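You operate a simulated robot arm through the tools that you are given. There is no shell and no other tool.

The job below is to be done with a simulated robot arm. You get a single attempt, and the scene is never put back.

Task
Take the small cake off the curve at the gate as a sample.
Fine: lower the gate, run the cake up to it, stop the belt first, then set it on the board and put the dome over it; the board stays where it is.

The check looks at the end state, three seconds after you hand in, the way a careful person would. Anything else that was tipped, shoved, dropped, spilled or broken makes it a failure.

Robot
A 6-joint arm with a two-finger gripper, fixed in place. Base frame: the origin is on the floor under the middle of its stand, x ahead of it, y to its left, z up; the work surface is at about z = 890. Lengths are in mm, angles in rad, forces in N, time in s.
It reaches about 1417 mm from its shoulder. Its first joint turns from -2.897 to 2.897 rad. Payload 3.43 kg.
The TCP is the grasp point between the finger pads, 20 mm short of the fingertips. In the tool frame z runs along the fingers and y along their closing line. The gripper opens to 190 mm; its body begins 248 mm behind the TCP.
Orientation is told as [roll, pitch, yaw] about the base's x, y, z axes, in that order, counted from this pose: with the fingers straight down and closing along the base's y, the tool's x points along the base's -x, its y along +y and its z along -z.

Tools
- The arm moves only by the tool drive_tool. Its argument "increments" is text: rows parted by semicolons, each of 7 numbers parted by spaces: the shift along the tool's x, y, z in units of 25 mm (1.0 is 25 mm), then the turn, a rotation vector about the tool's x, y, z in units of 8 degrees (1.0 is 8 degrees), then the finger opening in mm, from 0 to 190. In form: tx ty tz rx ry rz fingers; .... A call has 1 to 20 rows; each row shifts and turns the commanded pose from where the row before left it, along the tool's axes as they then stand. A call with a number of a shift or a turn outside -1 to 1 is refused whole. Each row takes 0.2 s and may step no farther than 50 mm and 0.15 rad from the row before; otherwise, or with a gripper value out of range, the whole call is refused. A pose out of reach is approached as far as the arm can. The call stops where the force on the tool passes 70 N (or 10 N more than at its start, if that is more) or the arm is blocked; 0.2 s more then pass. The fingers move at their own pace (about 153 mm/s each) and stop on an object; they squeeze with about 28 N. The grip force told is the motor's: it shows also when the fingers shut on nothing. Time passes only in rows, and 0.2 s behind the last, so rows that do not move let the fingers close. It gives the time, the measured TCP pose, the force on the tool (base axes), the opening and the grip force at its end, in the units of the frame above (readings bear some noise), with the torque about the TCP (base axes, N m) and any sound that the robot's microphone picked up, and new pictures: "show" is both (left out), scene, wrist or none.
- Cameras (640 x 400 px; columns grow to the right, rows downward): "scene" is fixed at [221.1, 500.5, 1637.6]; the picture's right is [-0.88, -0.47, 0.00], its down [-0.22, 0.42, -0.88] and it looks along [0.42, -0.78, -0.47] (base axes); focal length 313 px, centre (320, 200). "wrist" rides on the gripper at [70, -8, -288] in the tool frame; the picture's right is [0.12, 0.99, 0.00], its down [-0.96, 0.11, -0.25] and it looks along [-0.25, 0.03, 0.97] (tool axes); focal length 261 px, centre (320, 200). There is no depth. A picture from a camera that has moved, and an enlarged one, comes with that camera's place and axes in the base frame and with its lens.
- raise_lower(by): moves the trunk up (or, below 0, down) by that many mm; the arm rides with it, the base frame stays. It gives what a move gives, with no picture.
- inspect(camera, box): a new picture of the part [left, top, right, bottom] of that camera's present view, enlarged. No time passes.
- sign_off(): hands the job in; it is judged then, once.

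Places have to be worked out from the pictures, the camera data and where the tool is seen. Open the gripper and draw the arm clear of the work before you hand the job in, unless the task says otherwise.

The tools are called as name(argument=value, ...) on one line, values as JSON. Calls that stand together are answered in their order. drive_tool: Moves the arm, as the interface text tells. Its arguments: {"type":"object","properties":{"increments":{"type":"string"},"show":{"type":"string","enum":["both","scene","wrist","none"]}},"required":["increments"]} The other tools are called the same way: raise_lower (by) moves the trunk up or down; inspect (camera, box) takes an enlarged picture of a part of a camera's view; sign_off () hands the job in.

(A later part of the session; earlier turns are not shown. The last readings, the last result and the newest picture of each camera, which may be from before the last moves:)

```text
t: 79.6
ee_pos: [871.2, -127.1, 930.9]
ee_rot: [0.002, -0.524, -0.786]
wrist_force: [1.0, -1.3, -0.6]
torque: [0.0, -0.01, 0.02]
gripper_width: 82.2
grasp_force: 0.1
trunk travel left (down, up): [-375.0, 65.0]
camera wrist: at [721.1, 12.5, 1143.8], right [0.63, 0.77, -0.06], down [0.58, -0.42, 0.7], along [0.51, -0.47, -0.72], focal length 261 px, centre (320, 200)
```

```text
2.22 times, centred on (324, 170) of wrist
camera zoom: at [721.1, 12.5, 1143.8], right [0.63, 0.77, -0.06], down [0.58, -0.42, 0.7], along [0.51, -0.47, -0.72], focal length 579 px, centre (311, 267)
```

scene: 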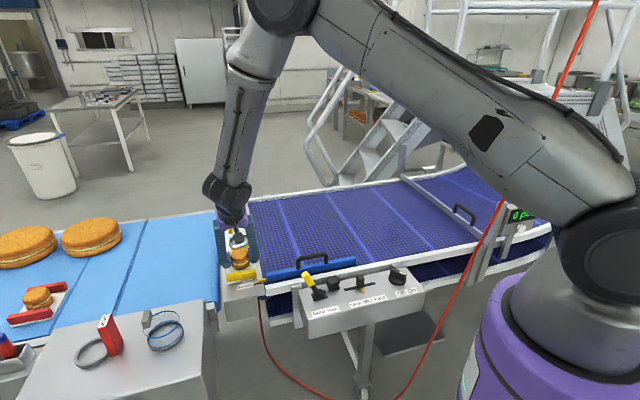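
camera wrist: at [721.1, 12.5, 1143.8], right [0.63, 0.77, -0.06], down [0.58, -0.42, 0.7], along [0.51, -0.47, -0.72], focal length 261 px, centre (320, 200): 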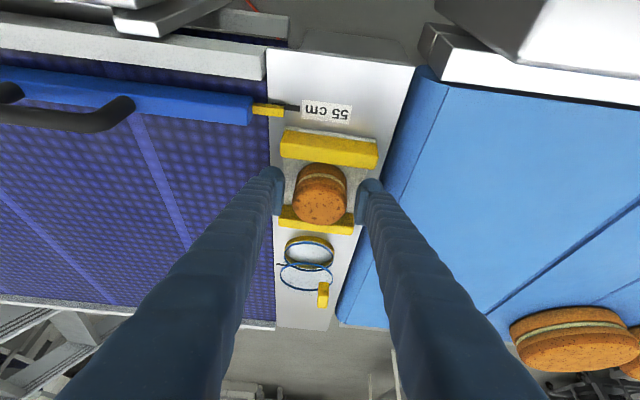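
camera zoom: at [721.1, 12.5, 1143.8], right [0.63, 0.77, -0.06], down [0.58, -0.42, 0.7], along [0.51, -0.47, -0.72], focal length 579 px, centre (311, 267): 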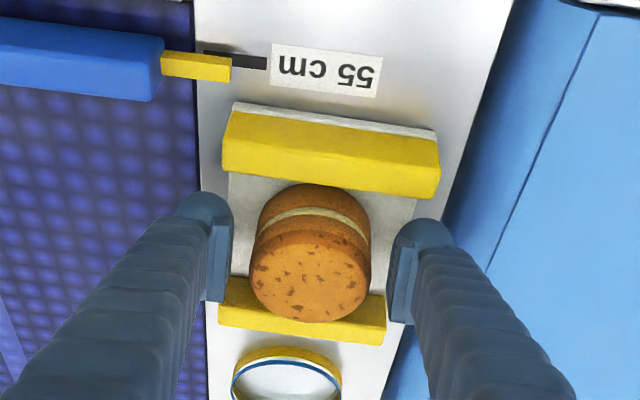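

The cake stands level on the board between the rails, and the fingers are free. I retreat along the finger axis and look at the dome next.

drive_tool(increments="0 0 -0.4 0 0 0 86; 0 0 -0.8 0 0 0 90; 0 0 -0.9 0 0 0 90; 0 0 -0.9 0 0 0 90; 0 0 -0.9 0 0 0 90; 0 0 -0.9 0 0 0 90; 0 0 -0.9 0 0 0 90", show="both")

inspect(camera="wrist", box=[240, 100, 400, 200])

inspect(camera="scene", box=[215, 215, 279, 295])

```text
t: 81.2
ee_pos: [820.9, -74.8, 1054.7]
ee_rot: [0.0, -0.524, -0.784]
wrist_force: [-0.1, 0.0, 1.1]
torque: [0.02, -0.03, 0.03]
gripper_width: 90.2
grasp_force: 0.1
trunk travel left (down, up): [-375.0, 65.0]
camera wrist: at [670.2, 63.1, 1267.7], right [0.63, 0.77, -0.06], down [0.58, -0.42, 0.7], along [0.51, -0.47, -0.72], focal length 261 px, centre (320, 200)
```

scene: 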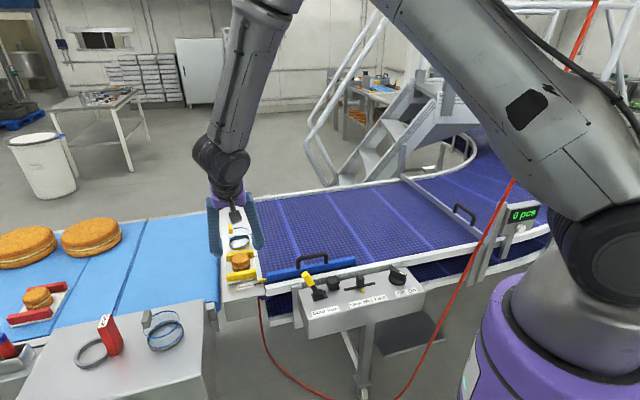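
wrist: 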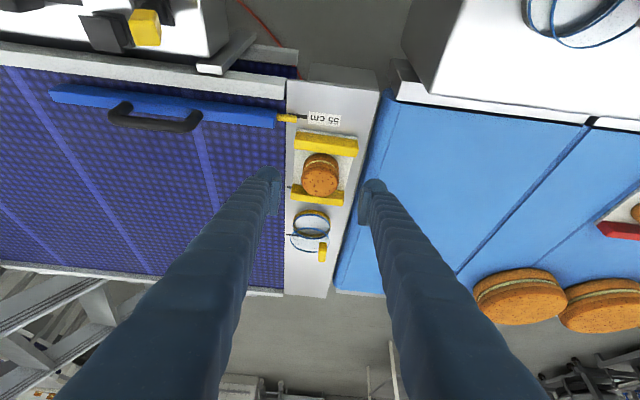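

```text
4.00 times, centred on (320, 150) of wrist
camera zoom: at [670.2, 63.1, 1267.7], right [0.63, 0.77, -0.06], down [0.58, -0.42, 0.7], along [0.51, -0.47, -0.72], focal length 1043 px, centre (320, 400)
```

zoom: 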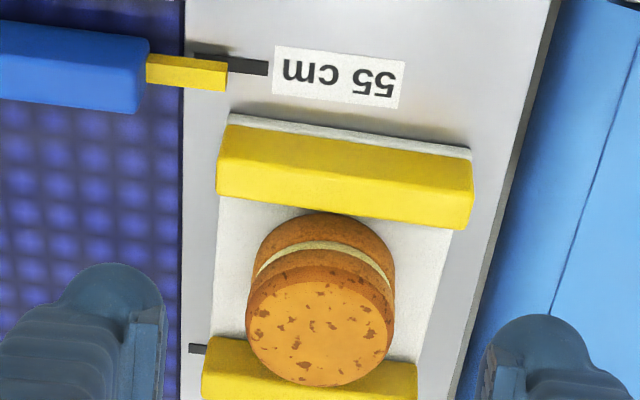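

```text
5.00 times, centred on (247, 255) of scene
camera zoom: at [221.1, 500.5, 1637.6], right [-0.88, -0.47, 0.0], down [-0.22, 0.42, -0.88], along [0.42, -0.78, -0.47], focal length 1566 px, centre (685, -75)
```

zoom: 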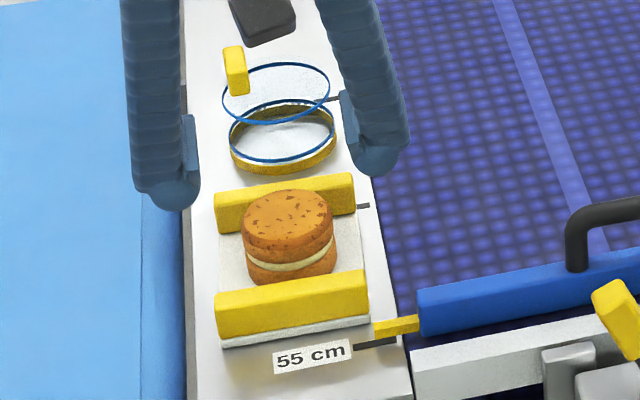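

The cake is well placed at about (872,-127). Now I go nearer to the dome, staying above its handle, for a precise look.

drive_tool(increments="-0.84 0.085 0.342 0 0 0 130; -0.84 0.085 0.342 0 0 0 130; -0.84 0.085 0.342 0 0 0 130; -0.84 0.085 0.342 0 0 0 130; -0.84 0.085 0.342 0 0 0 130; -0.84 0.085 0.342 0 0 0 130; -0.84 0.085 0.342 0 0 0 130; -0.84 0.085 0.342 0 0 0 130", show="both")

inspect(camera="wrist", box=[250, 110, 390, 200])

inspect(camera="scene", box=[215, 205, 279, 260])

```text
t: 83.0
ee_pos: [960.5, -191.3, 1078.4]
ee_rot: [0.0, -0.524, -0.785]
wrist_force: [0.6, -1.3, 0.6]
torque: [0.0, 0.01, 0.03]
gripper_width: 130.0
grasp_force: 0.0
trunk travel left (down, up): [-375.0, 65.0]
camera wrist: at [809.5, -52.5, 1291.8], right [0.63, 0.77, -0.06], down [0.58, -0.42, 0.7], along [0.51, -0.47, -0.72], focal length 261 px, centre (320, 200)
```

scene: 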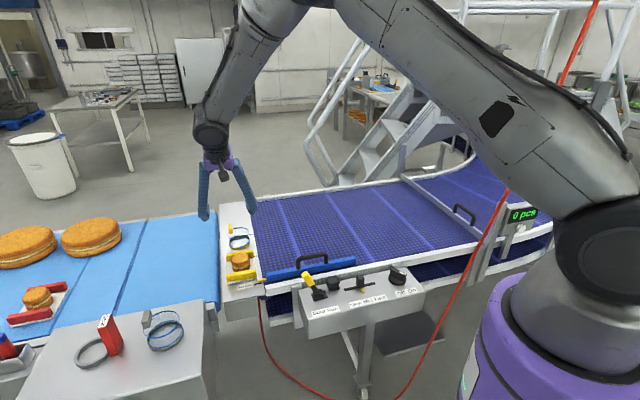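
wrist: 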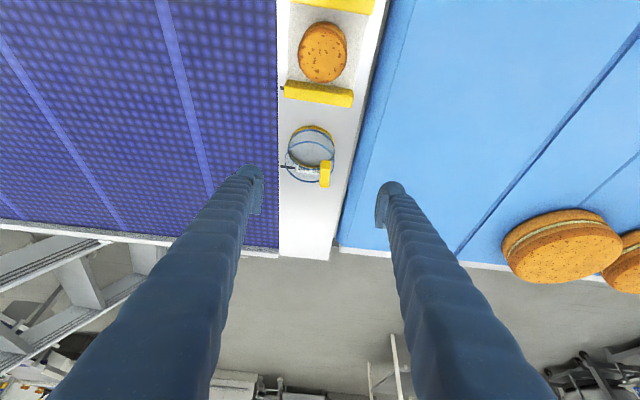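

```text
4.44 times, centred on (320, 155) of wrist
camera zoom: at [809.5, -52.5, 1291.8], right [0.63, 0.77, -0.06], down [0.58, -0.42, 0.7], along [0.51, -0.47, -0.72], focal length 1158 px, centre (320, 400)
```

zoom: 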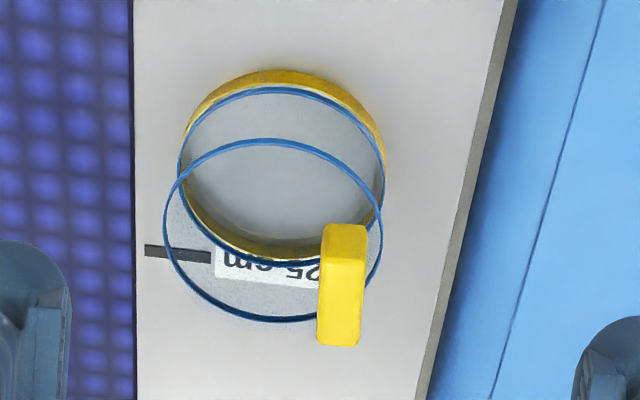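

```text
7.27 times, centred on (247, 232) of scene
camera zoom: at [221.1, 500.5, 1637.6], right [-0.88, -0.47, 0.0], down [-0.22, 0.42, -0.88], along [0.42, -0.78, -0.47], focal length 2277 px, centre (851, -36)
```

zoom: 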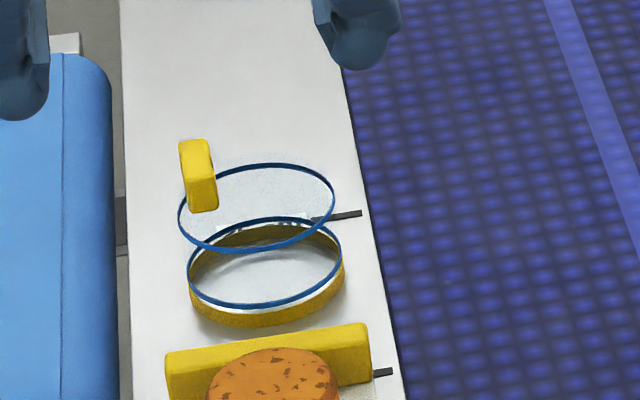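

The dome's axis is at about (978,-238), its top disc near z 945 and the handle block sits on the top toward the -u edge. I zoom in further to see the handle's shape.

inspect(camera="wrist", box=[295, 145, 359, 195])

inspect(camera="scene", box=[225, 212, 265, 248])

```text
8.00 times, centred on (327, 170) of wrist
camera zoom: at [809.5, -52.5, 1291.8], right [0.63, 0.77, -0.06], down [0.58, -0.42, 0.7], along [0.51, -0.47, -0.72], focal length 2085 px, centre (264, 440)
```

zoom: 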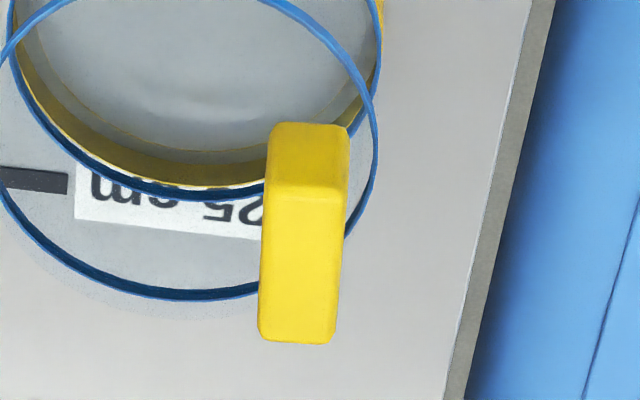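

```text
11.11 times, centred on (245, 230) of scene
camera zoom: at [221.1, 500.5, 1637.6], right [-0.88, -0.47, 0.0], down [-0.22, 0.42, -0.88], along [0.42, -0.78, -0.47], focal length 3479 px, centre (1153, -133)
```

zoom: 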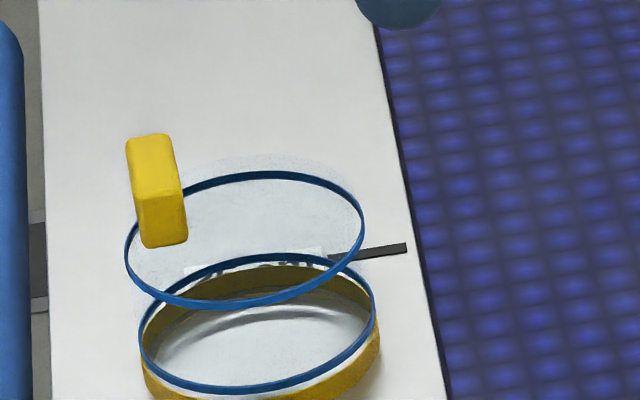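

The handle is a small bar (about 18 × 43 × 21 mm, long across the belt), offset toward the -u side, but its height is ambiguous from these views. I shift the camera 120 mm along the belt direction to triangulate it.

drive_tool(increments="0 -0.96 0 0 0 0 130; 0 -0.96 0 0 0 0 130; 0 -0.96 0 0 0 0 130; 0 -0.96 0 0 0 0 130; 0 -0.96 0 0 0 0 130", show="wrist")

inspect(camera="wrist", box=[340, 100, 468, 180])

```text
t: 84.2
ee_pos: [872.6, -275.9, 1079.2]
ee_rot: [0.0, -0.525, -0.787]
wrist_force: [0.1, -0.3, 0.9]
torque: [0.03, -0.03, 0.01]
gripper_width: 129.9
grasp_force: 0.1
trunk travel left (down, up): [-375.0, 65.0]
camera wrist: at [723.7, -137.8, 1292.1], right [0.63, 0.77, -0.06], down [0.58, -0.42, 0.7], along [0.51, -0.47, -0.72], focal length 261 px, centre (320, 200)
```

wrist: 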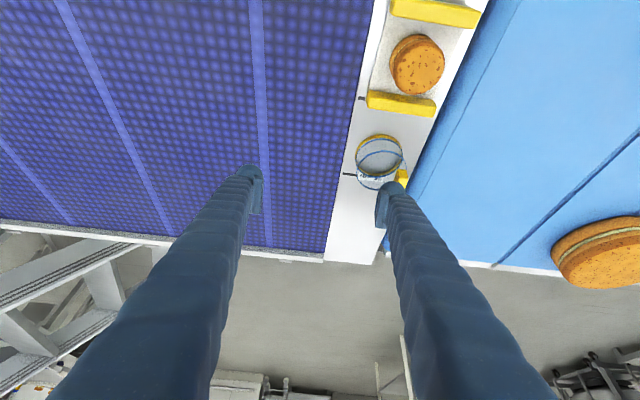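

```text
5.00 times, centred on (404, 140) of wrist
camera zoom: at [723.7, -137.8, 1292.1], right [0.63, 0.77, -0.06], down [0.58, -0.42, 0.7], along [0.51, -0.47, -0.72], focal length 1303 px, centre (-100, 500)
```

zoom: 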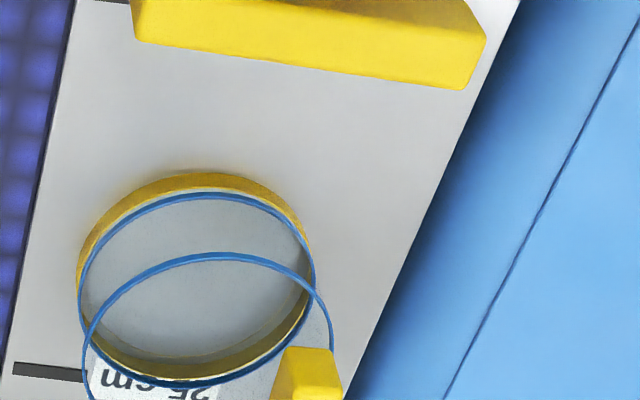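

Triangulating: dome axis about (981,-241), top disc z≈941, handle bar about 16×40×21 mm centred near (1000,-225) at z 957–979. I line up 100 mm back along the finger axis from the handle with 70 mm opening.

drive_tool(increments="0.043 0.84 0.127 0 0 0 70; 0.043 0.84 0.127 0 0 0 70; 0.043 0.84 0.127 0 0 0 70; 0.043 0.84 0.127 0 0 0 70; 0.043 0.84 0.127 0 0 0 70; 0.043 0.84 0.127 0 0 0 70", show="both")

inspect(camera="wrist", box=[256, 130, 384, 210])

inspect(camera="scene", box=[205, 200, 269, 255])

```text
t: 85.6
ee_pos: [966.9, -188.4, 1057.3]
ee_rot: [-0.001, -0.523, -0.785]
wrist_force: [0.6, 0.3, -0.1]
torque: [-0.04, 0.04, -0.03]
gripper_width: 69.8
grasp_force: 0.1
trunk travel left (down, up): [-375.0, 65.0]
camera wrist: at [816.9, -50.3, 1270.6], right [0.63, 0.77, -0.06], down [0.58, -0.42, 0.7], along [0.51, -0.47, -0.72], focal length 261 px, centre (320, 200)
```

scene: 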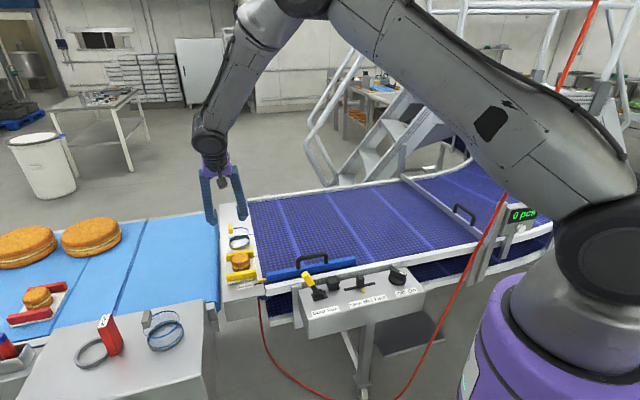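
wrist: 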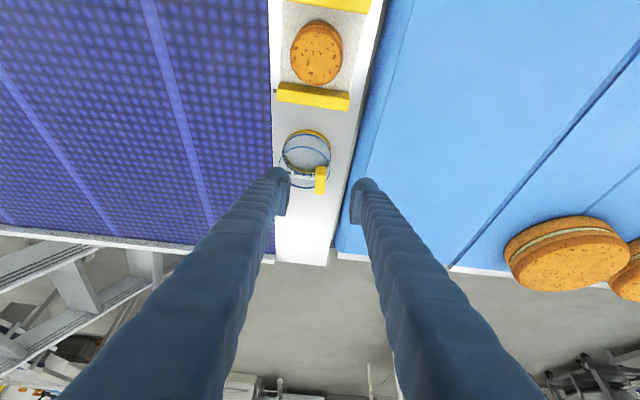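

```text
5.00 times, centred on (320, 170) of wrist
camera zoom: at [816.9, -50.3, 1270.6], right [0.63, 0.77, -0.06], down [0.58, -0.42, 0.7], along [0.51, -0.47, -0.72], focal length 1303 px, centre (320, 350)
```

zoom: 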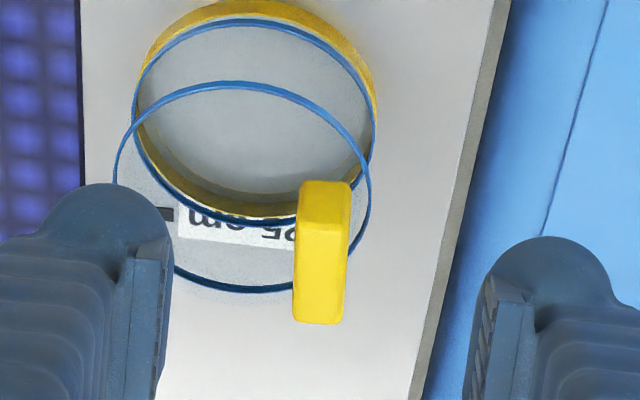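

```text
7.27 times, centred on (237, 228) of scene
camera zoom: at [221.1, 500.5, 1637.6], right [-0.88, -0.47, 0.0], down [-0.22, 0.42, -0.88], along [0.42, -0.78, -0.47], focal length 2277 px, centre (924, 0)
```

zoom: 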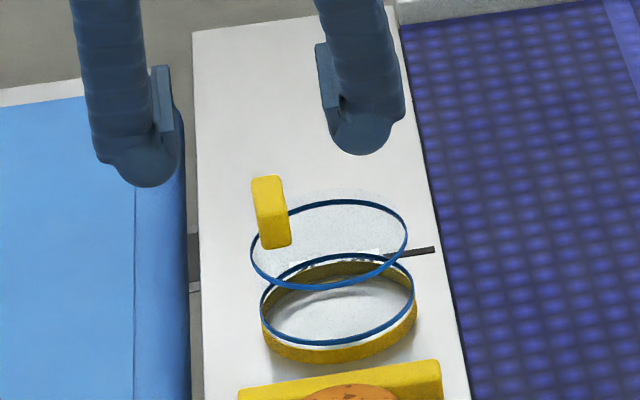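

The tool axis points right at the handle's centre. I advance 75 mm along the fingers and check.

drive_tool(increments="0 0.02 0.75 0 0 0 70; 0 0.02 0.75 0 0 0 70; 0 0 0.75 0 0 0 70; 0 0 0.75 0 0 0 70", show="none")

inspect(camera="wrist", box=[256, 150, 384, 230])

inspect(camera="scene", box=[205, 205, 269, 260])

```text
t: 86.6
ee_pos: [994.3, -214.5, 993.2]
ee_rot: [-0.001, -0.523, -0.786]
wrist_force: [0.1, 0.5, -0.2]
torque: [0.01, 0.0, 0.01]
gripper_width: 69.9
grasp_force: 0.0
trunk travel left (down, up): [-375.0, 65.0]
```

```text
5.00 times, centred on (320, 190) of wrist
camera zoom: at [844.7, -76.8, 1206.5], right [0.63, 0.77, -0.06], down [0.58, -0.42, 0.7], along [0.51, -0.47, -0.72], focal length 1303 px, centre (320, 250)
```

zoom: 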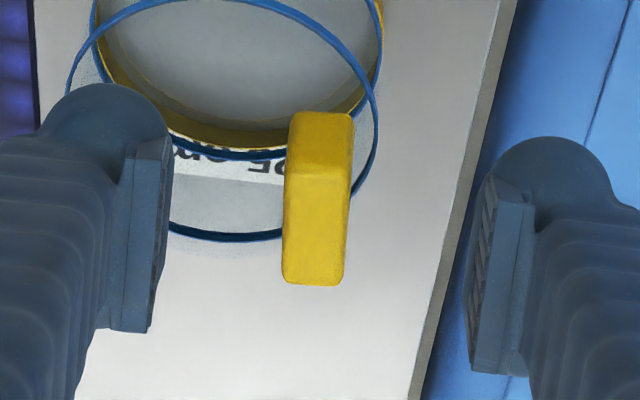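

```text
7.27 times, centred on (237, 232) of scene
camera zoom: at [221.1, 500.5, 1637.6], right [-0.88, -0.47, 0.0], down [-0.22, 0.42, -0.88], along [0.42, -0.78, -0.47], focal length 2277 px, centre (924, -36)
```

zoom: 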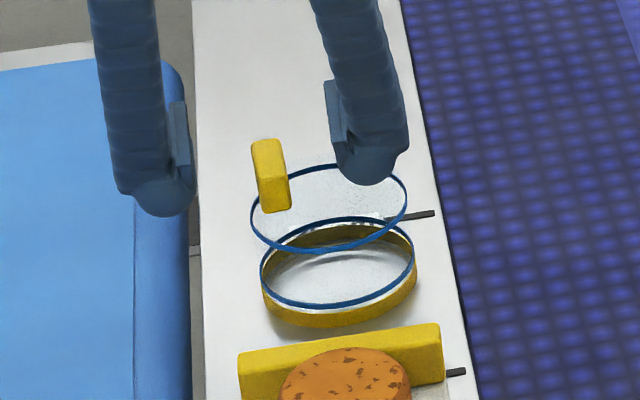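

Alignment is still good; handle is 22–25 mm ahead. I advance the rest slowly and then close on the handle.

drive_tool(increments="0.04 0 0.3 0 0 0 70; 0.04 0 0.3 0 0 0 70; 0.04 0 0.28 0 0 0 70", show="none")

inspect(camera="wrist", box=[256, 150, 384, 230])

inspect(camera="scene", box=[205, 205, 269, 260])

```text
t: 87.4
ee_pos: [1000.6, -220.1, 977.4]
ee_rot: [0.003, -0.528, -0.787]
wrist_force: [-5.0, 6.2, 26.7]
torque: [-0.64, 1.17, -0.32]
gripper_width: 71.3
grasp_force: 1.4
trunk travel left (down, up): [-375.0, 65.0]
```

```text
5.00 times, centred on (320, 190) of wrist
camera zoom: at [848.8, -81.8, 1190.3], right [0.63, 0.77, -0.06], down [0.58, -0.42, 0.7], along [0.52, -0.47, -0.71], focal length 1303 px, centre (320, 250)
```

zoom: 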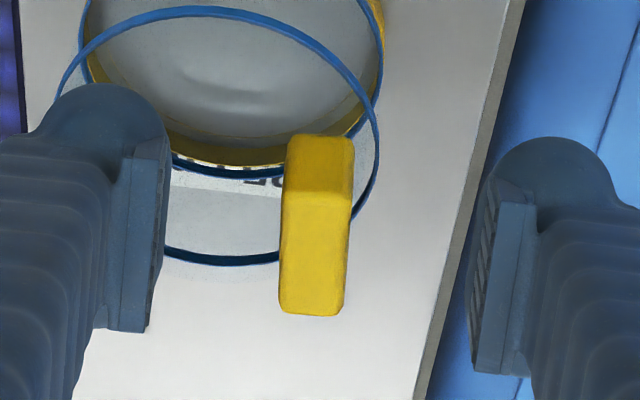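

```text
7.27 times, centred on (237, 232) of scene
camera zoom: at [221.1, 500.5, 1637.6], right [-0.88, -0.47, 0.0], down [-0.22, 0.42, -0.88], along [0.42, -0.78, -0.47], focal length 2277 px, centre (924, -36)
```

zoom: 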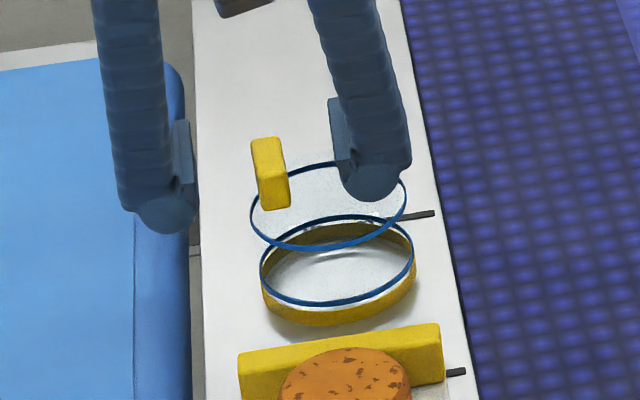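

26.7 N upward: the +u fingertip has touched the dome's transparent top (so its top is at about z 953). I back up 3 mm and close on the handle.

drive_tool(increments="-0.06 0 -0.104 0 0 0 70; 0 0 0 0 0 0 40; 0 0 0 0 0 0 20; 0 0 0 0 0 0 8; 0 0 0 0 0 0 4; 0 0 0 0 0 0 4", show="none")

inspect(camera="wrist", box=[256, 150, 384, 230])

inspect(camera="scene", box=[205, 205, 269, 260])

```text
t: 88.8
ee_pos: [999.7, -220.0, 979.5]
ee_rot: [0.002, -0.526, -0.784]
wrist_force: [8.6, 8.3, 30.8]
torque: [-0.16, 0.33, -0.03]
gripper_width: 14.4
grasp_force: 28.0
trunk travel left (down, up): [-375.0, 65.0]
```

```text
5.00 times, centred on (320, 190) of wrist
camera zoom: at [849.3, -81.1, 1191.2], right [0.63, 0.78, -0.06], down [0.58, -0.42, 0.7], along [0.52, -0.47, -0.71], focal length 1303 px, centre (320, 250)
```

zoom: 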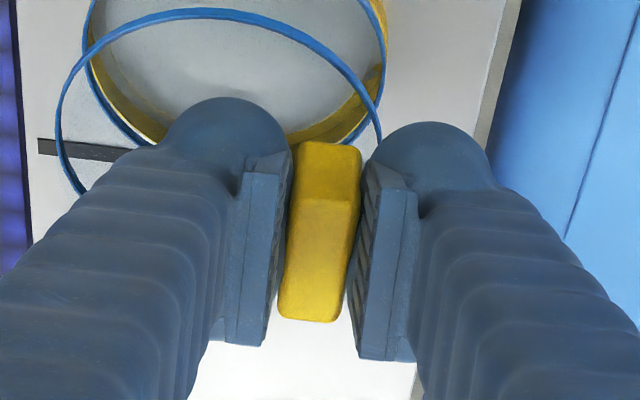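

```text
7.27 times, centred on (237, 232) of scene
camera zoom: at [221.1, 500.5, 1637.6], right [-0.88, -0.47, 0.0], down [-0.22, 0.42, -0.88], along [0.42, -0.78, -0.47], focal length 2277 px, centre (924, -36)
```

zoom: 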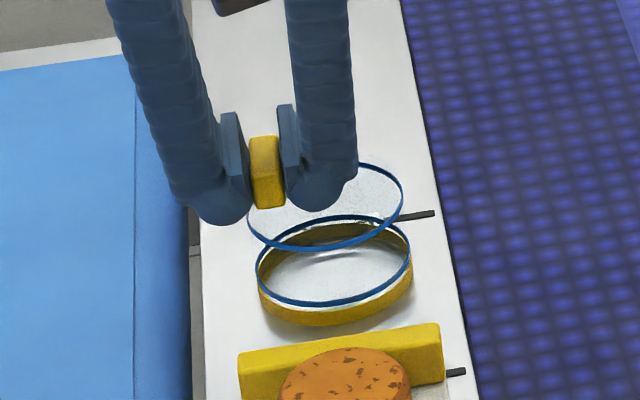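

The handle is gripped (14.4 mm, 28 N). I lift slowly straight up in 3–5 mm rows.

drive_tool(increments="-0.06 0 -0.104 0 0 0 2; -0.06 0 -0.104 0 0 0 2; -0.1 0 -0.173 0 0 0 2; -0.1 0 -0.173 0 0 0 2; -0.1 0 -0.173 0 0 0 2", show="none")

inspect(camera="wrist", box=[256, 150, 384, 230])

inspect(camera="scene", box=[205, 205, 269, 260])

```text
t: 90.0
ee_pos: [1000.2, -222.1, 997.5]
ee_rot: [0.0, -0.523, -0.787]
wrist_force: [0.0, -0.3, -0.6]
torque: [0.04, 0.01, -0.01]
gripper_width: 14.5
grasp_force: 27.7
trunk travel left (down, up): [-375.0, 65.0]
```

```text
5.00 times, centred on (320, 190) of wrist
camera zoom: at [849.3, -83.1, 1210.1], right [0.63, 0.77, -0.06], down [0.58, -0.42, 0.7], along [0.51, -0.47, -0.72], focal length 1303 px, centre (320, 250)
```

zoom: 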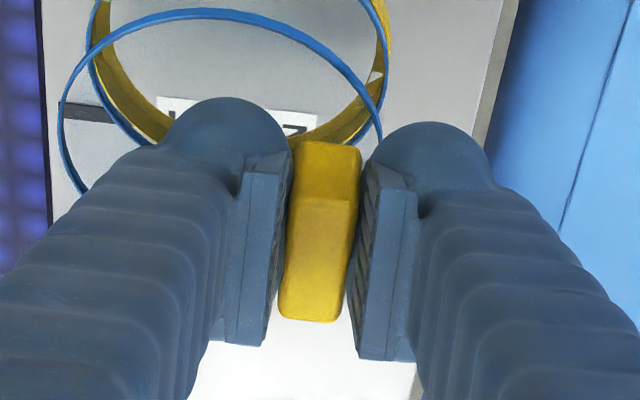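

```text
7.27 times, centred on (237, 232) of scene
camera zoom: at [221.1, 500.5, 1637.6], right [-0.88, -0.47, 0.0], down [-0.22, 0.42, -0.88], along [0.42, -0.78, -0.47], focal length 2277 px, centre (924, -36)
```

zoom: 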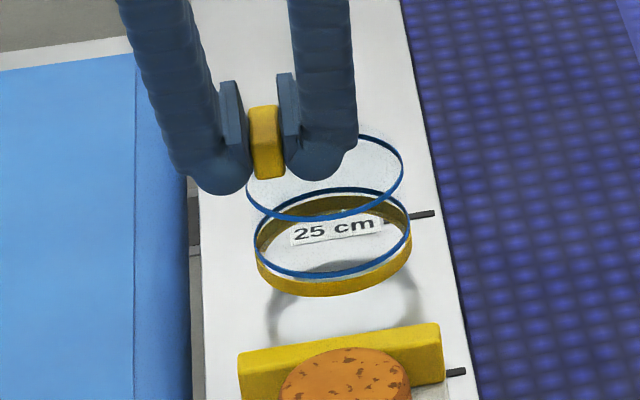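

The dome is off the plate, level and held. I take a wider wrist view to measure where the dome's rim lies relative to the tool.

inspect(camera="wrist", box=[240, 120, 400, 220])

inspect(camera="wrist", box=[262, 130, 342, 180])

```text
4.00 times, centred on (320, 170) of wrist
camera zoom: at [849.3, -83.1, 1210.1], right [0.63, 0.77, -0.06], down [0.58, -0.42, 0.7], along [0.51, -0.47, -0.72], focal length 1043 px, centre (320, 320)
```

zoom: 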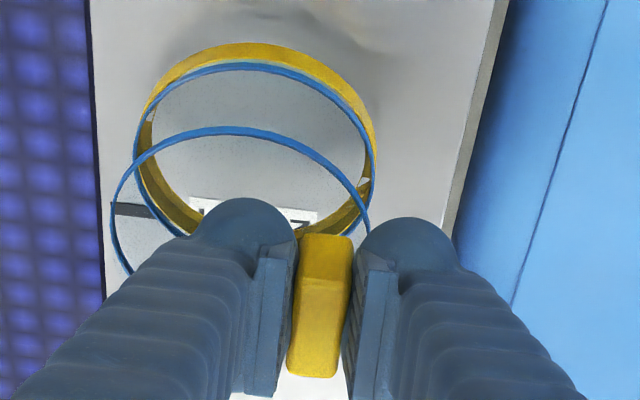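

```text
8.00 times, centred on (302, 155) of wrist
camera zoom: at [849.3, -83.1, 1210.1], right [0.63, 0.77, -0.06], down [0.58, -0.42, 0.7], along [0.51, -0.47, -0.72], focal length 2085 px, centre (464, 560)
```

zoom: 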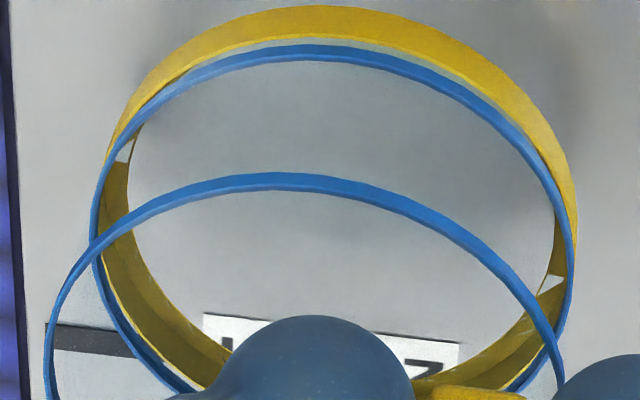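

I raise the dome 60 mm (its rim then clears the cake top) and carry it toward the cake, then compare rim and cake directly in the picture.

drive_tool(increments="-0.2 0 -0.346 0 0 0 2; -0.3 0 -0.519 0 0 0 2; -0.3 0 -0.519 0 0 0 2; -0.4 0 -0.692 0 0 0 2; 0.4 0 -0.23 0 0 0 2; 0.7 0.01 -0.406 0 0 0 2; 0.72 0.01 -0.418 0 0 0 2; 0.72 0.01 -0.418 0 0 0 2; 0.72 0.01 -0.418 0 0 0 2; 0.72 0.01 -0.418 0 0 0 2; 0.72 0.01 -0.418 0 0 0 2; 0.72 0 -0.418 0 0 0 2; 0.35 0 -0.203 0 0 0 2", show="both")

inspect(camera="wrist", box=[240, 90, 400, 220])

inspect(camera="scene", box=[205, 205, 285, 285])

```text
t: 92.8
ee_pos: [882.6, -100.8, 1057.3]
ee_rot: [-0.003, -0.526, -0.786]
wrist_force: [-0.3, 0.5, -0.9]
torque: [-0.02, 0.01, -0.01]
gripper_width: 14.5
grasp_force: 28.4
trunk travel left (down, up): [-375.0, 65.0]
camera wrist: at [733.0, 37.0, 1270.3], right [0.63, 0.77, -0.06], down [0.58, -0.42, 0.7], along [0.51, -0.47, -0.72], focal length 261 px, centre (320, 200)
```

scene: 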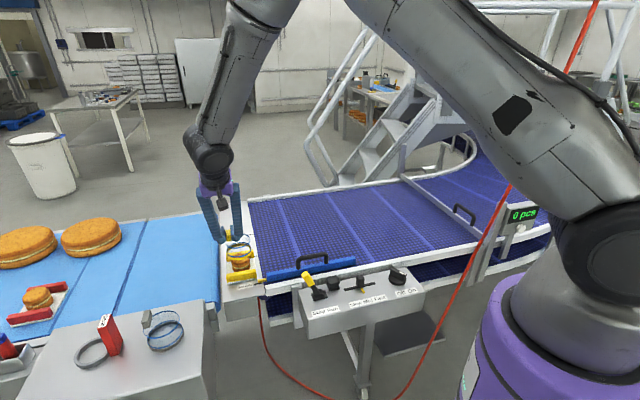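
wrist: 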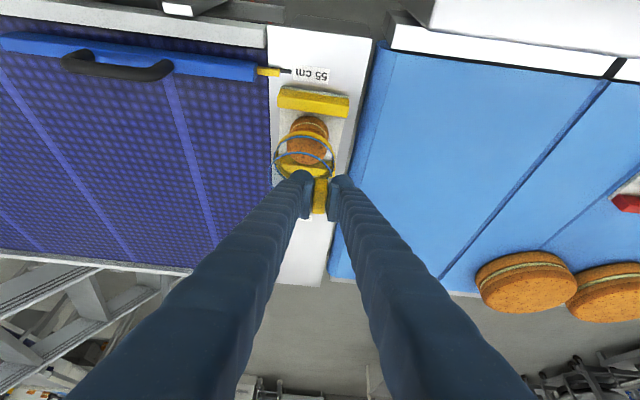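

```text
3.08 times, centred on (320, 155) of wrist
camera zoom: at [733.0, 37.0, 1270.3], right [0.63, 0.77, -0.06], down [0.58, -0.42, 0.7], along [0.51, -0.47, -0.72], focal length 802 px, centre (320, 338)
```

zoom: 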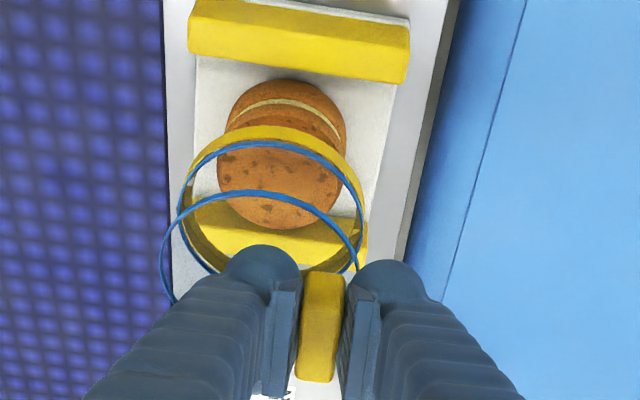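

```text
5.00 times, centred on (245, 245) of scene
camera zoom: at [221.1, 500.5, 1637.6], right [-0.88, -0.47, 0.0], down [-0.22, 0.42, -0.88], along [0.42, -0.78, -0.47], focal length 1566 px, centre (695, -25)
```

zoom: 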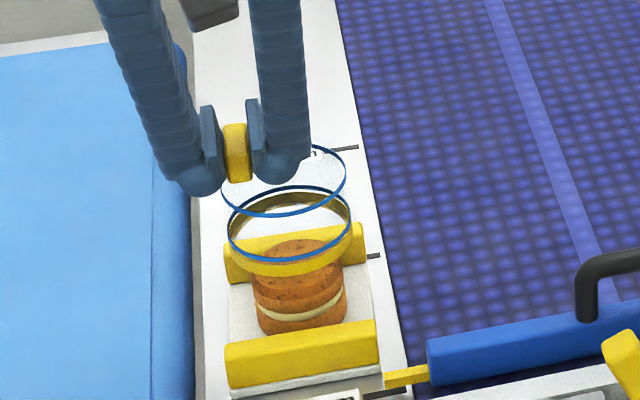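

The dome hovers about 20 mm above the cake and looks nearly concentric. I zoom in to measure the rim and the cake top precisely before lowering.

inspect(camera="wrist", box=[266, 110, 346, 190])

inspect(camera="scene", box=[220, 218, 284, 278])

```text
5.00 times, centred on (306, 150) of wrist
camera zoom: at [733.0, 37.0, 1270.3], right [0.63, 0.77, -0.06], down [0.58, -0.42, 0.7], along [0.51, -0.47, -0.72], focal length 1303 px, centre (390, 450)
```

zoom: 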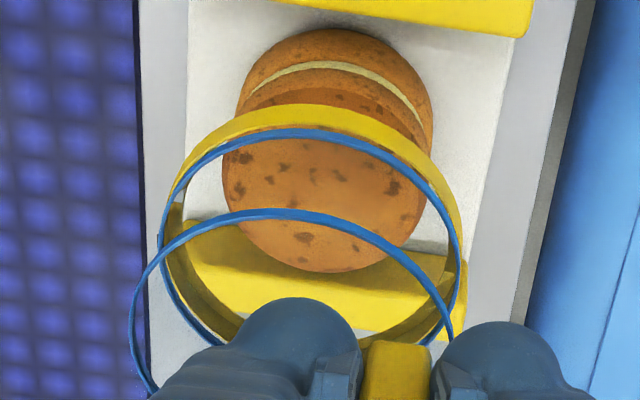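

```text
6.67 times, centred on (252, 248) of scene
camera zoom: at [221.1, 500.5, 1637.6], right [-0.88, -0.47, 0.0], down [-0.22, 0.42, -0.88], along [0.42, -0.78, -0.47], focal length 2088 px, centre (773, -120)
```

zoom: 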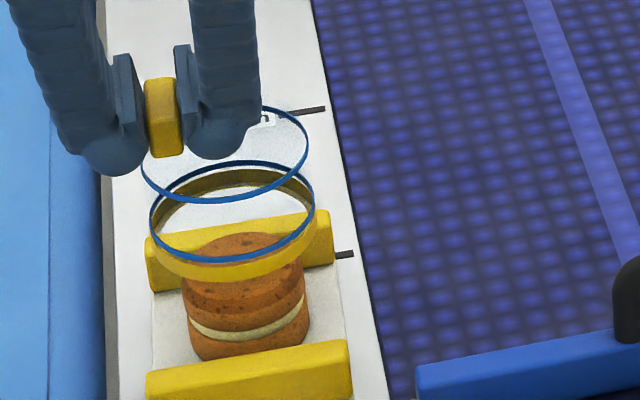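

Rim and cake are concentric within about 2 mm; relative to the rails' mid-line I correct 2.5 mm toward -v and 1.5 mm toward +u. Then I lower 40 mm so the rim is just above the rails, watching the force.

drive_tool(increments="-0.087 -0.06 0.05 0 0 0 2; 0.2 0 0.346 0 0 0 2; 0.2 0 0.346 0 0 0 2; 0.2 0 0.346 0 0 0 2; 0.2 0 0.346 0 0 0 2", show="none")

inspect(camera="wrist", box=[256, 110, 376, 190])

inspect(camera="scene", box=[220, 225, 276, 280])

```text
t: 94.0
ee_pos: [885.0, -106.1, 1017.3]
ee_rot: [0.001, -0.527, -0.786]
wrist_force: [-0.9, -1.1, 0.1]
torque: [0.0, -0.01, 0.02]
gripper_width: 14.6
grasp_force: 28.3
trunk travel left (down, up): [-375.0, 65.0]
```

```text
5.00 times, centred on (316, 150) of wrist
camera zoom: at [733.8, 33.3, 1230.6], right [0.63, 0.77, -0.06], down [0.58, -0.42, 0.7], along [0.51, -0.47, -0.72], focal length 1303 px, centre (340, 450)
```

zoom: 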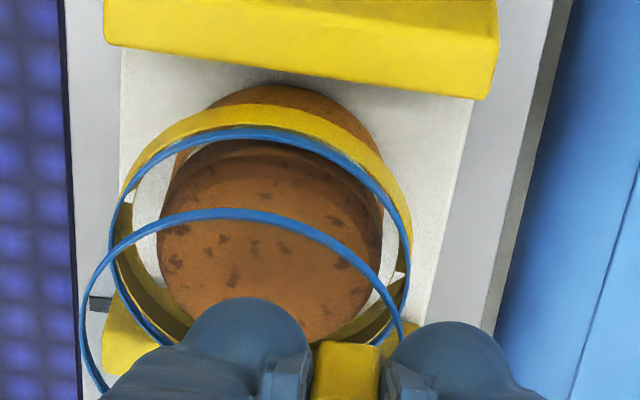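

```text
7.27 times, centred on (248, 252) of scene
camera zoom: at [221.1, 500.5, 1637.6], right [-0.88, -0.47, 0.0], down [-0.22, 0.42, -0.88], along [0.42, -0.78, -0.47], focal length 2277 px, centre (844, -182)
```

zoom: 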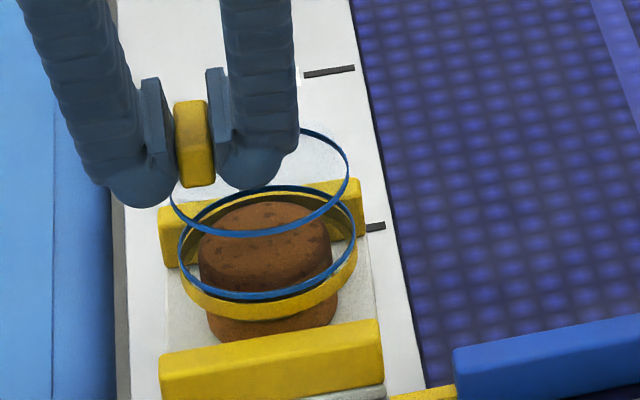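

The ring now surrounds the cake with no contact. The cake sits a few mm toward +v and -u inside it, so I shift the dome 1.5 mm that way (keeping ~3 mm from the rails) and lower another 15 mm.

drive_tool(increments="0.052 0.06 -0.03 0 0 0 2; 0.1 0 0.173 0 0 0 2; 0.1 0 0.173 0 0 0 2; 0.1 0 0.173 0 0 0 2", show="none")

inspect(camera="wrist", box=[256, 110, 376, 190])

inspect(camera="scene", box=[220, 225, 276, 280])

```text
t: 95.0
ee_pos: [883.9, -104.1, 1000.7]
ee_rot: [-0.002, -0.524, -0.786]
wrist_force: [0.4, -0.4, -0.6]
torque: [0.01, 0.02, 0.0]
gripper_width: 14.7
grasp_force: 28.2
trunk travel left (down, up): [-375.0, 65.0]
```

```text
5.00 times, centred on (316, 150) of wrist
camera zoom: at [733.8, 35.5, 1215.2], right [0.63, 0.77, -0.06], down [0.58, -0.42, 0.7], along [0.51, -0.47, -0.72], focal length 1303 px, centre (340, 450)
```

zoom: 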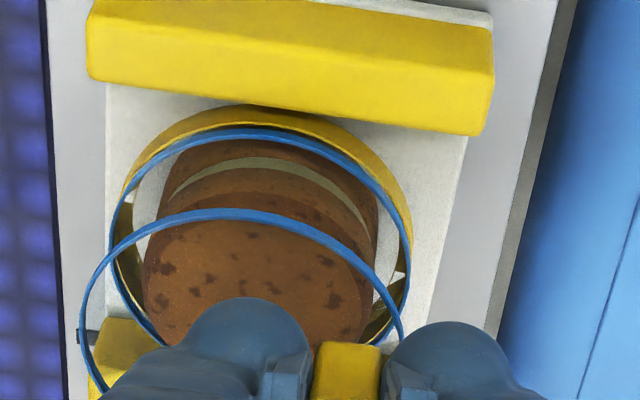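

```text
7.27 times, centred on (248, 252) of scene
camera zoom: at [221.1, 500.5, 1637.6], right [-0.88, -0.47, 0.0], down [-0.22, 0.42, -0.88], along [0.42, -0.78, -0.47], focal length 2277 px, centre (844, -182)
```

zoom: 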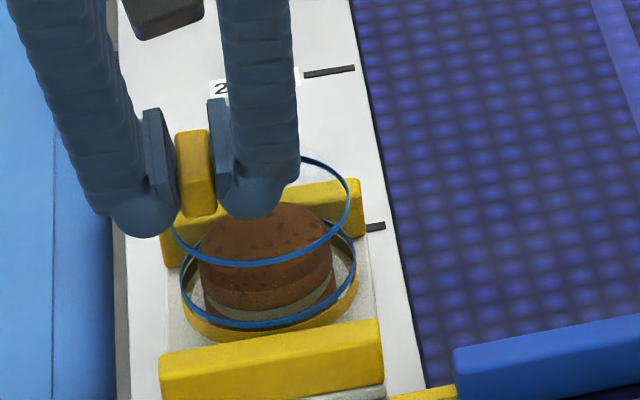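

No contact yet and the ring is dropping cleanly between the rails around the cake. I lower in 2.5 mm rows until it seats.

drive_tool(increments="0.05 0 0.0865 0 0 0 2; 0.05 0 0.0865 0 0 0 2; 0.05 0 0.0865 0 0 0 2; 0.05 0 0.0865 0 0 0 2", show="none")

inspect(camera="scene", box=[220, 225, 276, 280])

```text
t: 96.0
ee_pos: [883.0, -104.3, 992.6]
ee_rot: [0.0, -0.524, -0.784]
wrist_force: [0.1, 1.1, -0.9]
torque: [0.0, 0.02, 0.02]
gripper_width: 14.4
grasp_force: 27.5
trunk travel left (down, up): [-375.0, 65.0]
```

```text
7.27 times, centred on (248, 252) of scene
camera zoom: at [221.1, 500.5, 1637.6], right [-0.88, -0.47, 0.0], down [-0.22, 0.42, -0.88], along [0.42, -0.78, -0.47], focal length 2277 px, centre (844, -182)
```

zoom: 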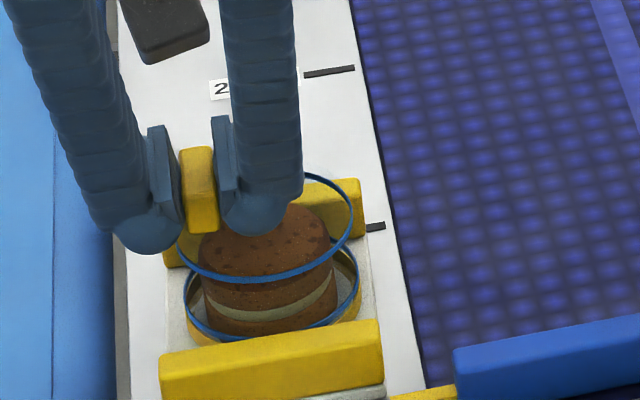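

Still free. I continue the last few millimetres.

drive_tool(increments="0.04 0 0.069 0 0 0 2; 0.04 0 0.069 0 0 0 2; 0 0 0 0 0 0 2", show="none")

inspect(camera="scene", box=[220, 225, 276, 280])

```text
t: 96.8
ee_pos: [882.9, -103.4, 988.8]
ee_rot: [0.001, -0.522, -0.786]
wrist_force: [1.2, 0.6, 0.7]
torque: [-0.01, 0.02, 0.04]
gripper_width: 14.6
grasp_force: 27.8
trunk travel left (down, up): [-375.0, 65.0]
```

```text
7.27 times, centred on (248, 252) of scene
camera zoom: at [221.1, 500.5, 1637.6], right [-0.88, -0.47, 0.0], down [-0.22, 0.42, -0.88], along [0.42, -0.78, -0.47], focal length 2277 px, centre (844, -182)
```

zoom: 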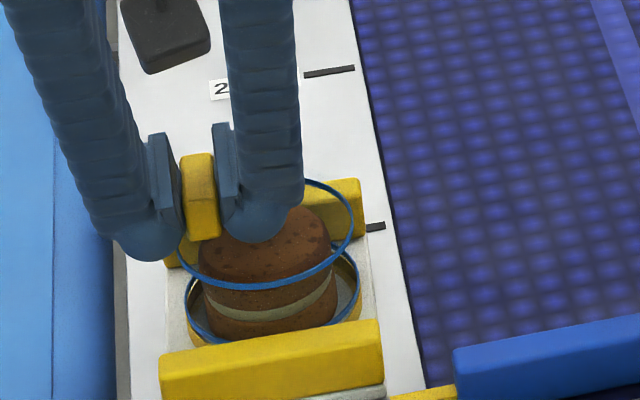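

Still no contact; I continue in 1.5 mm steps.

drive_tool(increments="0.03 0 0.052 0 0 0 2; 0.03 0 0.052 0 0 0 2; 0 0 0 0 0 0 2", show="none")

inspect(camera="wrist", box=[256, 110, 376, 190])

```text
t: 97.6
ee_pos: [884.1, -103.3, 987.2]
ee_rot: [0.004, -0.526, -0.788]
wrist_force: [6.2, 1.8, 14.8]
torque: [-0.06, 0.28, -0.06]
gripper_width: 14.3
grasp_force: 28.2
trunk travel left (down, up): [-375.0, 65.0]
```

```text
5.00 times, centred on (316, 150) of wrist
camera zoom: at [733.7, 35.6, 1199.7], right [0.63, 0.77, -0.06], down [0.58, -0.42, 0.7], along [0.52, -0.47, -0.71], focal length 1303 px, centre (340, 450)
```

zoom: 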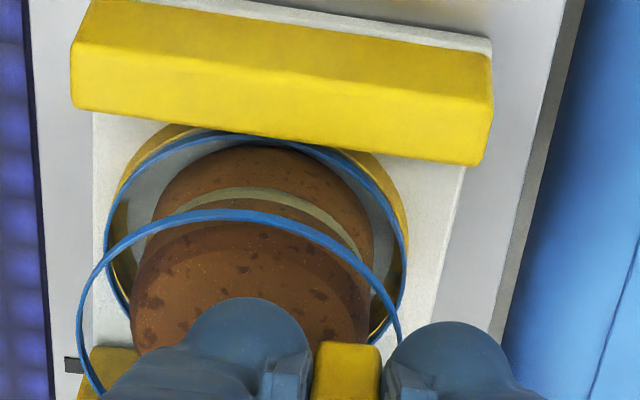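

The dome has seated on the board (14.8 N at the predicted height). I relieve the pressure by 1 mm and open the fingers gently.

drive_tool(increments="-0.02 0 -0.035 0 0 0 2; 0 0 0 0 0 0 12; 0 0 0 0 0 0 16; 0 0 0 0 0 0 20; 0 0 0 0 0 0 28; 0 0 0 0 0 0 40; 0 0 0 0 0 0 50; 0 0 0 0 0 0 50", show="none")

inspect(camera="wrist", box=[256, 110, 376, 200])

inspect(camera="scene", box=[220, 225, 276, 280])

```text
t: 99.4
ee_pos: [882.0, -102.9, 986.4]
ee_rot: [0.0, -0.524, -0.784]
wrist_force: [0.6, 2.6, 10.7]
torque: [-0.19, 0.3, -0.04]
gripper_width: 48.7
grasp_force: 0.1
trunk travel left (down, up): [-375.0, 65.0]
```

```text
4.44 times, centred on (316, 155) of wrist
camera zoom: at [732.9, 35.4, 1199.8], right [0.63, 0.77, -0.06], down [0.58, -0.42, 0.7], along [0.51, -0.47, -0.72], focal length 1158 px, centre (338, 400)
```

zoom: 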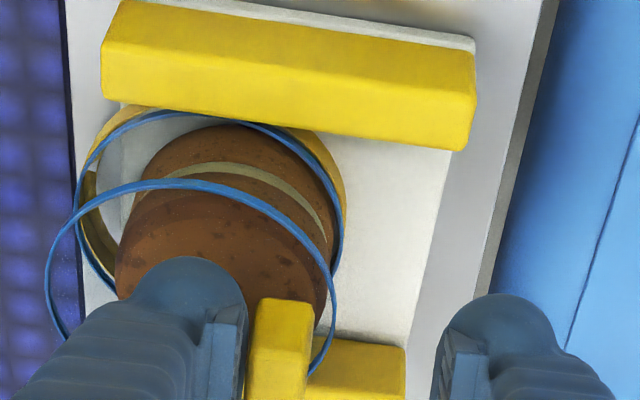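

```text
7.27 times, centred on (248, 252) of scene
camera zoom: at [221.1, 500.5, 1637.6], right [-0.88, -0.47, 0.0], down [-0.22, 0.42, -0.88], along [0.42, -0.78, -0.47], focal length 2277 px, centre (844, -182)
```

zoom: 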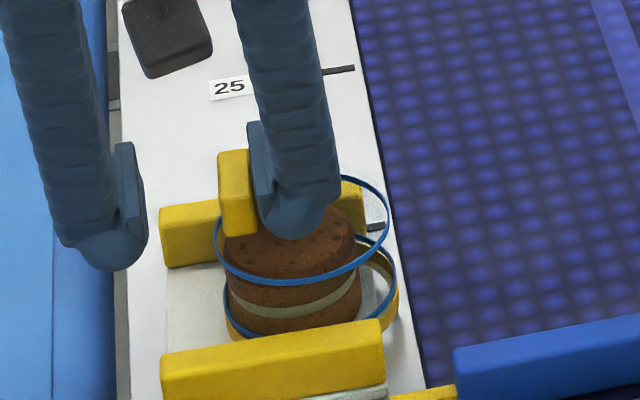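

The opening +u finger, still pressing on the dome's top, dragged the dome (and nudged the cake) about 17 mm toward the belt; everything is still upright and the board hasn't moved. With the same light press and the finger's pad against the handle, I push the dome back the same distance in small steps.

drive_tool(increments="0 0.1 0 0 0 0 49; 0 0.1 0 0 0 0 49; 0 0.1 0 0 0 0 49", show="none")

inspect(camera="wrist", box=[256, 110, 376, 200])

inspect(camera="scene", box=[220, 225, 276, 280])

```text
t: 100.2
ee_pos: [888.7, -97.6, 988.0]
ee_rot: [0.0, -0.526, -0.785]
wrist_force: [-2.5, -1.4, 8.3]
torque: [-0.23, 0.31, 0.0]
gripper_width: 50.8
grasp_force: 1.9
trunk travel left (down, up): [-375.0, 65.0]
```

```text
4.44 times, centred on (316, 155) of wrist
camera zoom: at [737.9, 40.4, 1199.9], right [0.63, 0.77, -0.06], down [0.58, -0.42, 0.7], along [0.51, -0.47, -0.72], focal length 1158 px, centre (338, 400)
```

zoom: 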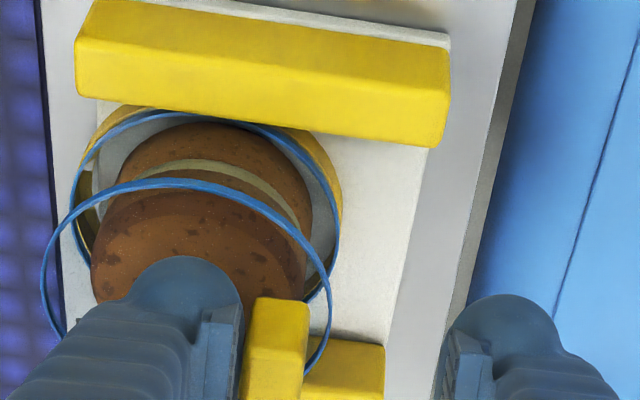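

```text
7.27 times, centred on (248, 252) of scene
camera zoom: at [221.1, 500.5, 1637.6], right [-0.88, -0.47, 0.0], down [-0.22, 0.42, -0.88], along [0.42, -0.78, -0.47], focal length 2277 px, centre (844, -182)
```

zoom: 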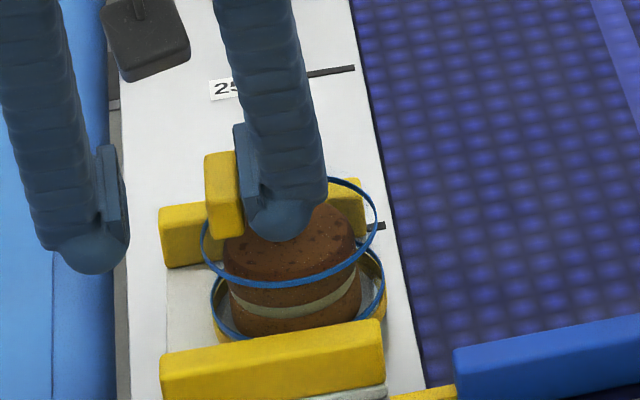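

The dome slides back smoothly, level, and the board is unmoved. I push it another 9 mm back.

drive_tool(increments="0 0.09 0 0 0 0 49; 0 0.09 0 0 0 0 49; 0 0.09 0 0 0 0 49; 0 0.09 0 0 0 0 49", show="none")

inspect(camera="wrist", box=[256, 110, 376, 200])

inspect(camera="scene", box=[220, 225, 276, 280])

```text
t: 101.2
ee_pos: [894.6, -92.3, 987.6]
ee_rot: [0.0, -0.524, -0.786]
wrist_force: [-2.8, -1.8, 6.9]
torque: [-0.2, 0.26, -0.01]
gripper_width: 50.5
grasp_force: 1.6
trunk travel left (down, up): [-375.0, 65.0]
```

```text
4.44 times, centred on (316, 155) of wrist
camera zoom: at [744.4, 46.4, 1199.9], right [0.63, 0.77, -0.06], down [0.58, -0.42, 0.7], along [0.51, -0.47, -0.72], focal length 1158 px, centre (338, 400)
```

zoom: 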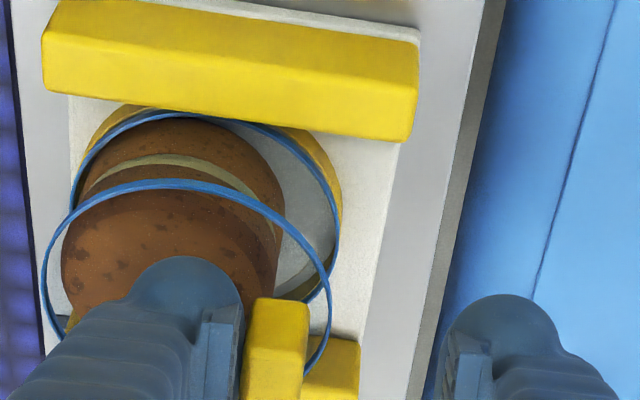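

```text
7.27 times, centred on (248, 252) of scene
camera zoom: at [221.1, 500.5, 1637.6], right [-0.88, -0.47, 0.0], down [-0.22, 0.42, -0.88], along [0.42, -0.78, -0.47], focal length 2277 px, centre (844, -182)
```

zoom: 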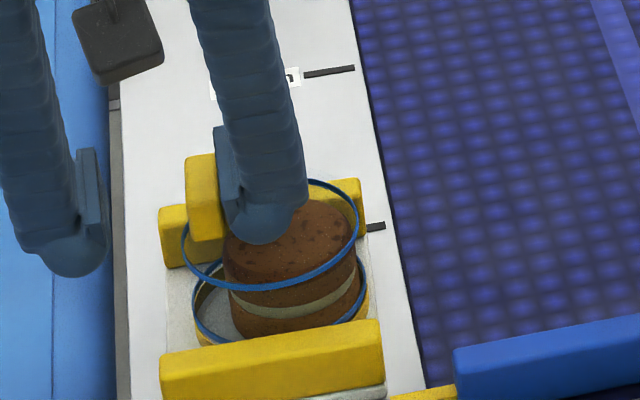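

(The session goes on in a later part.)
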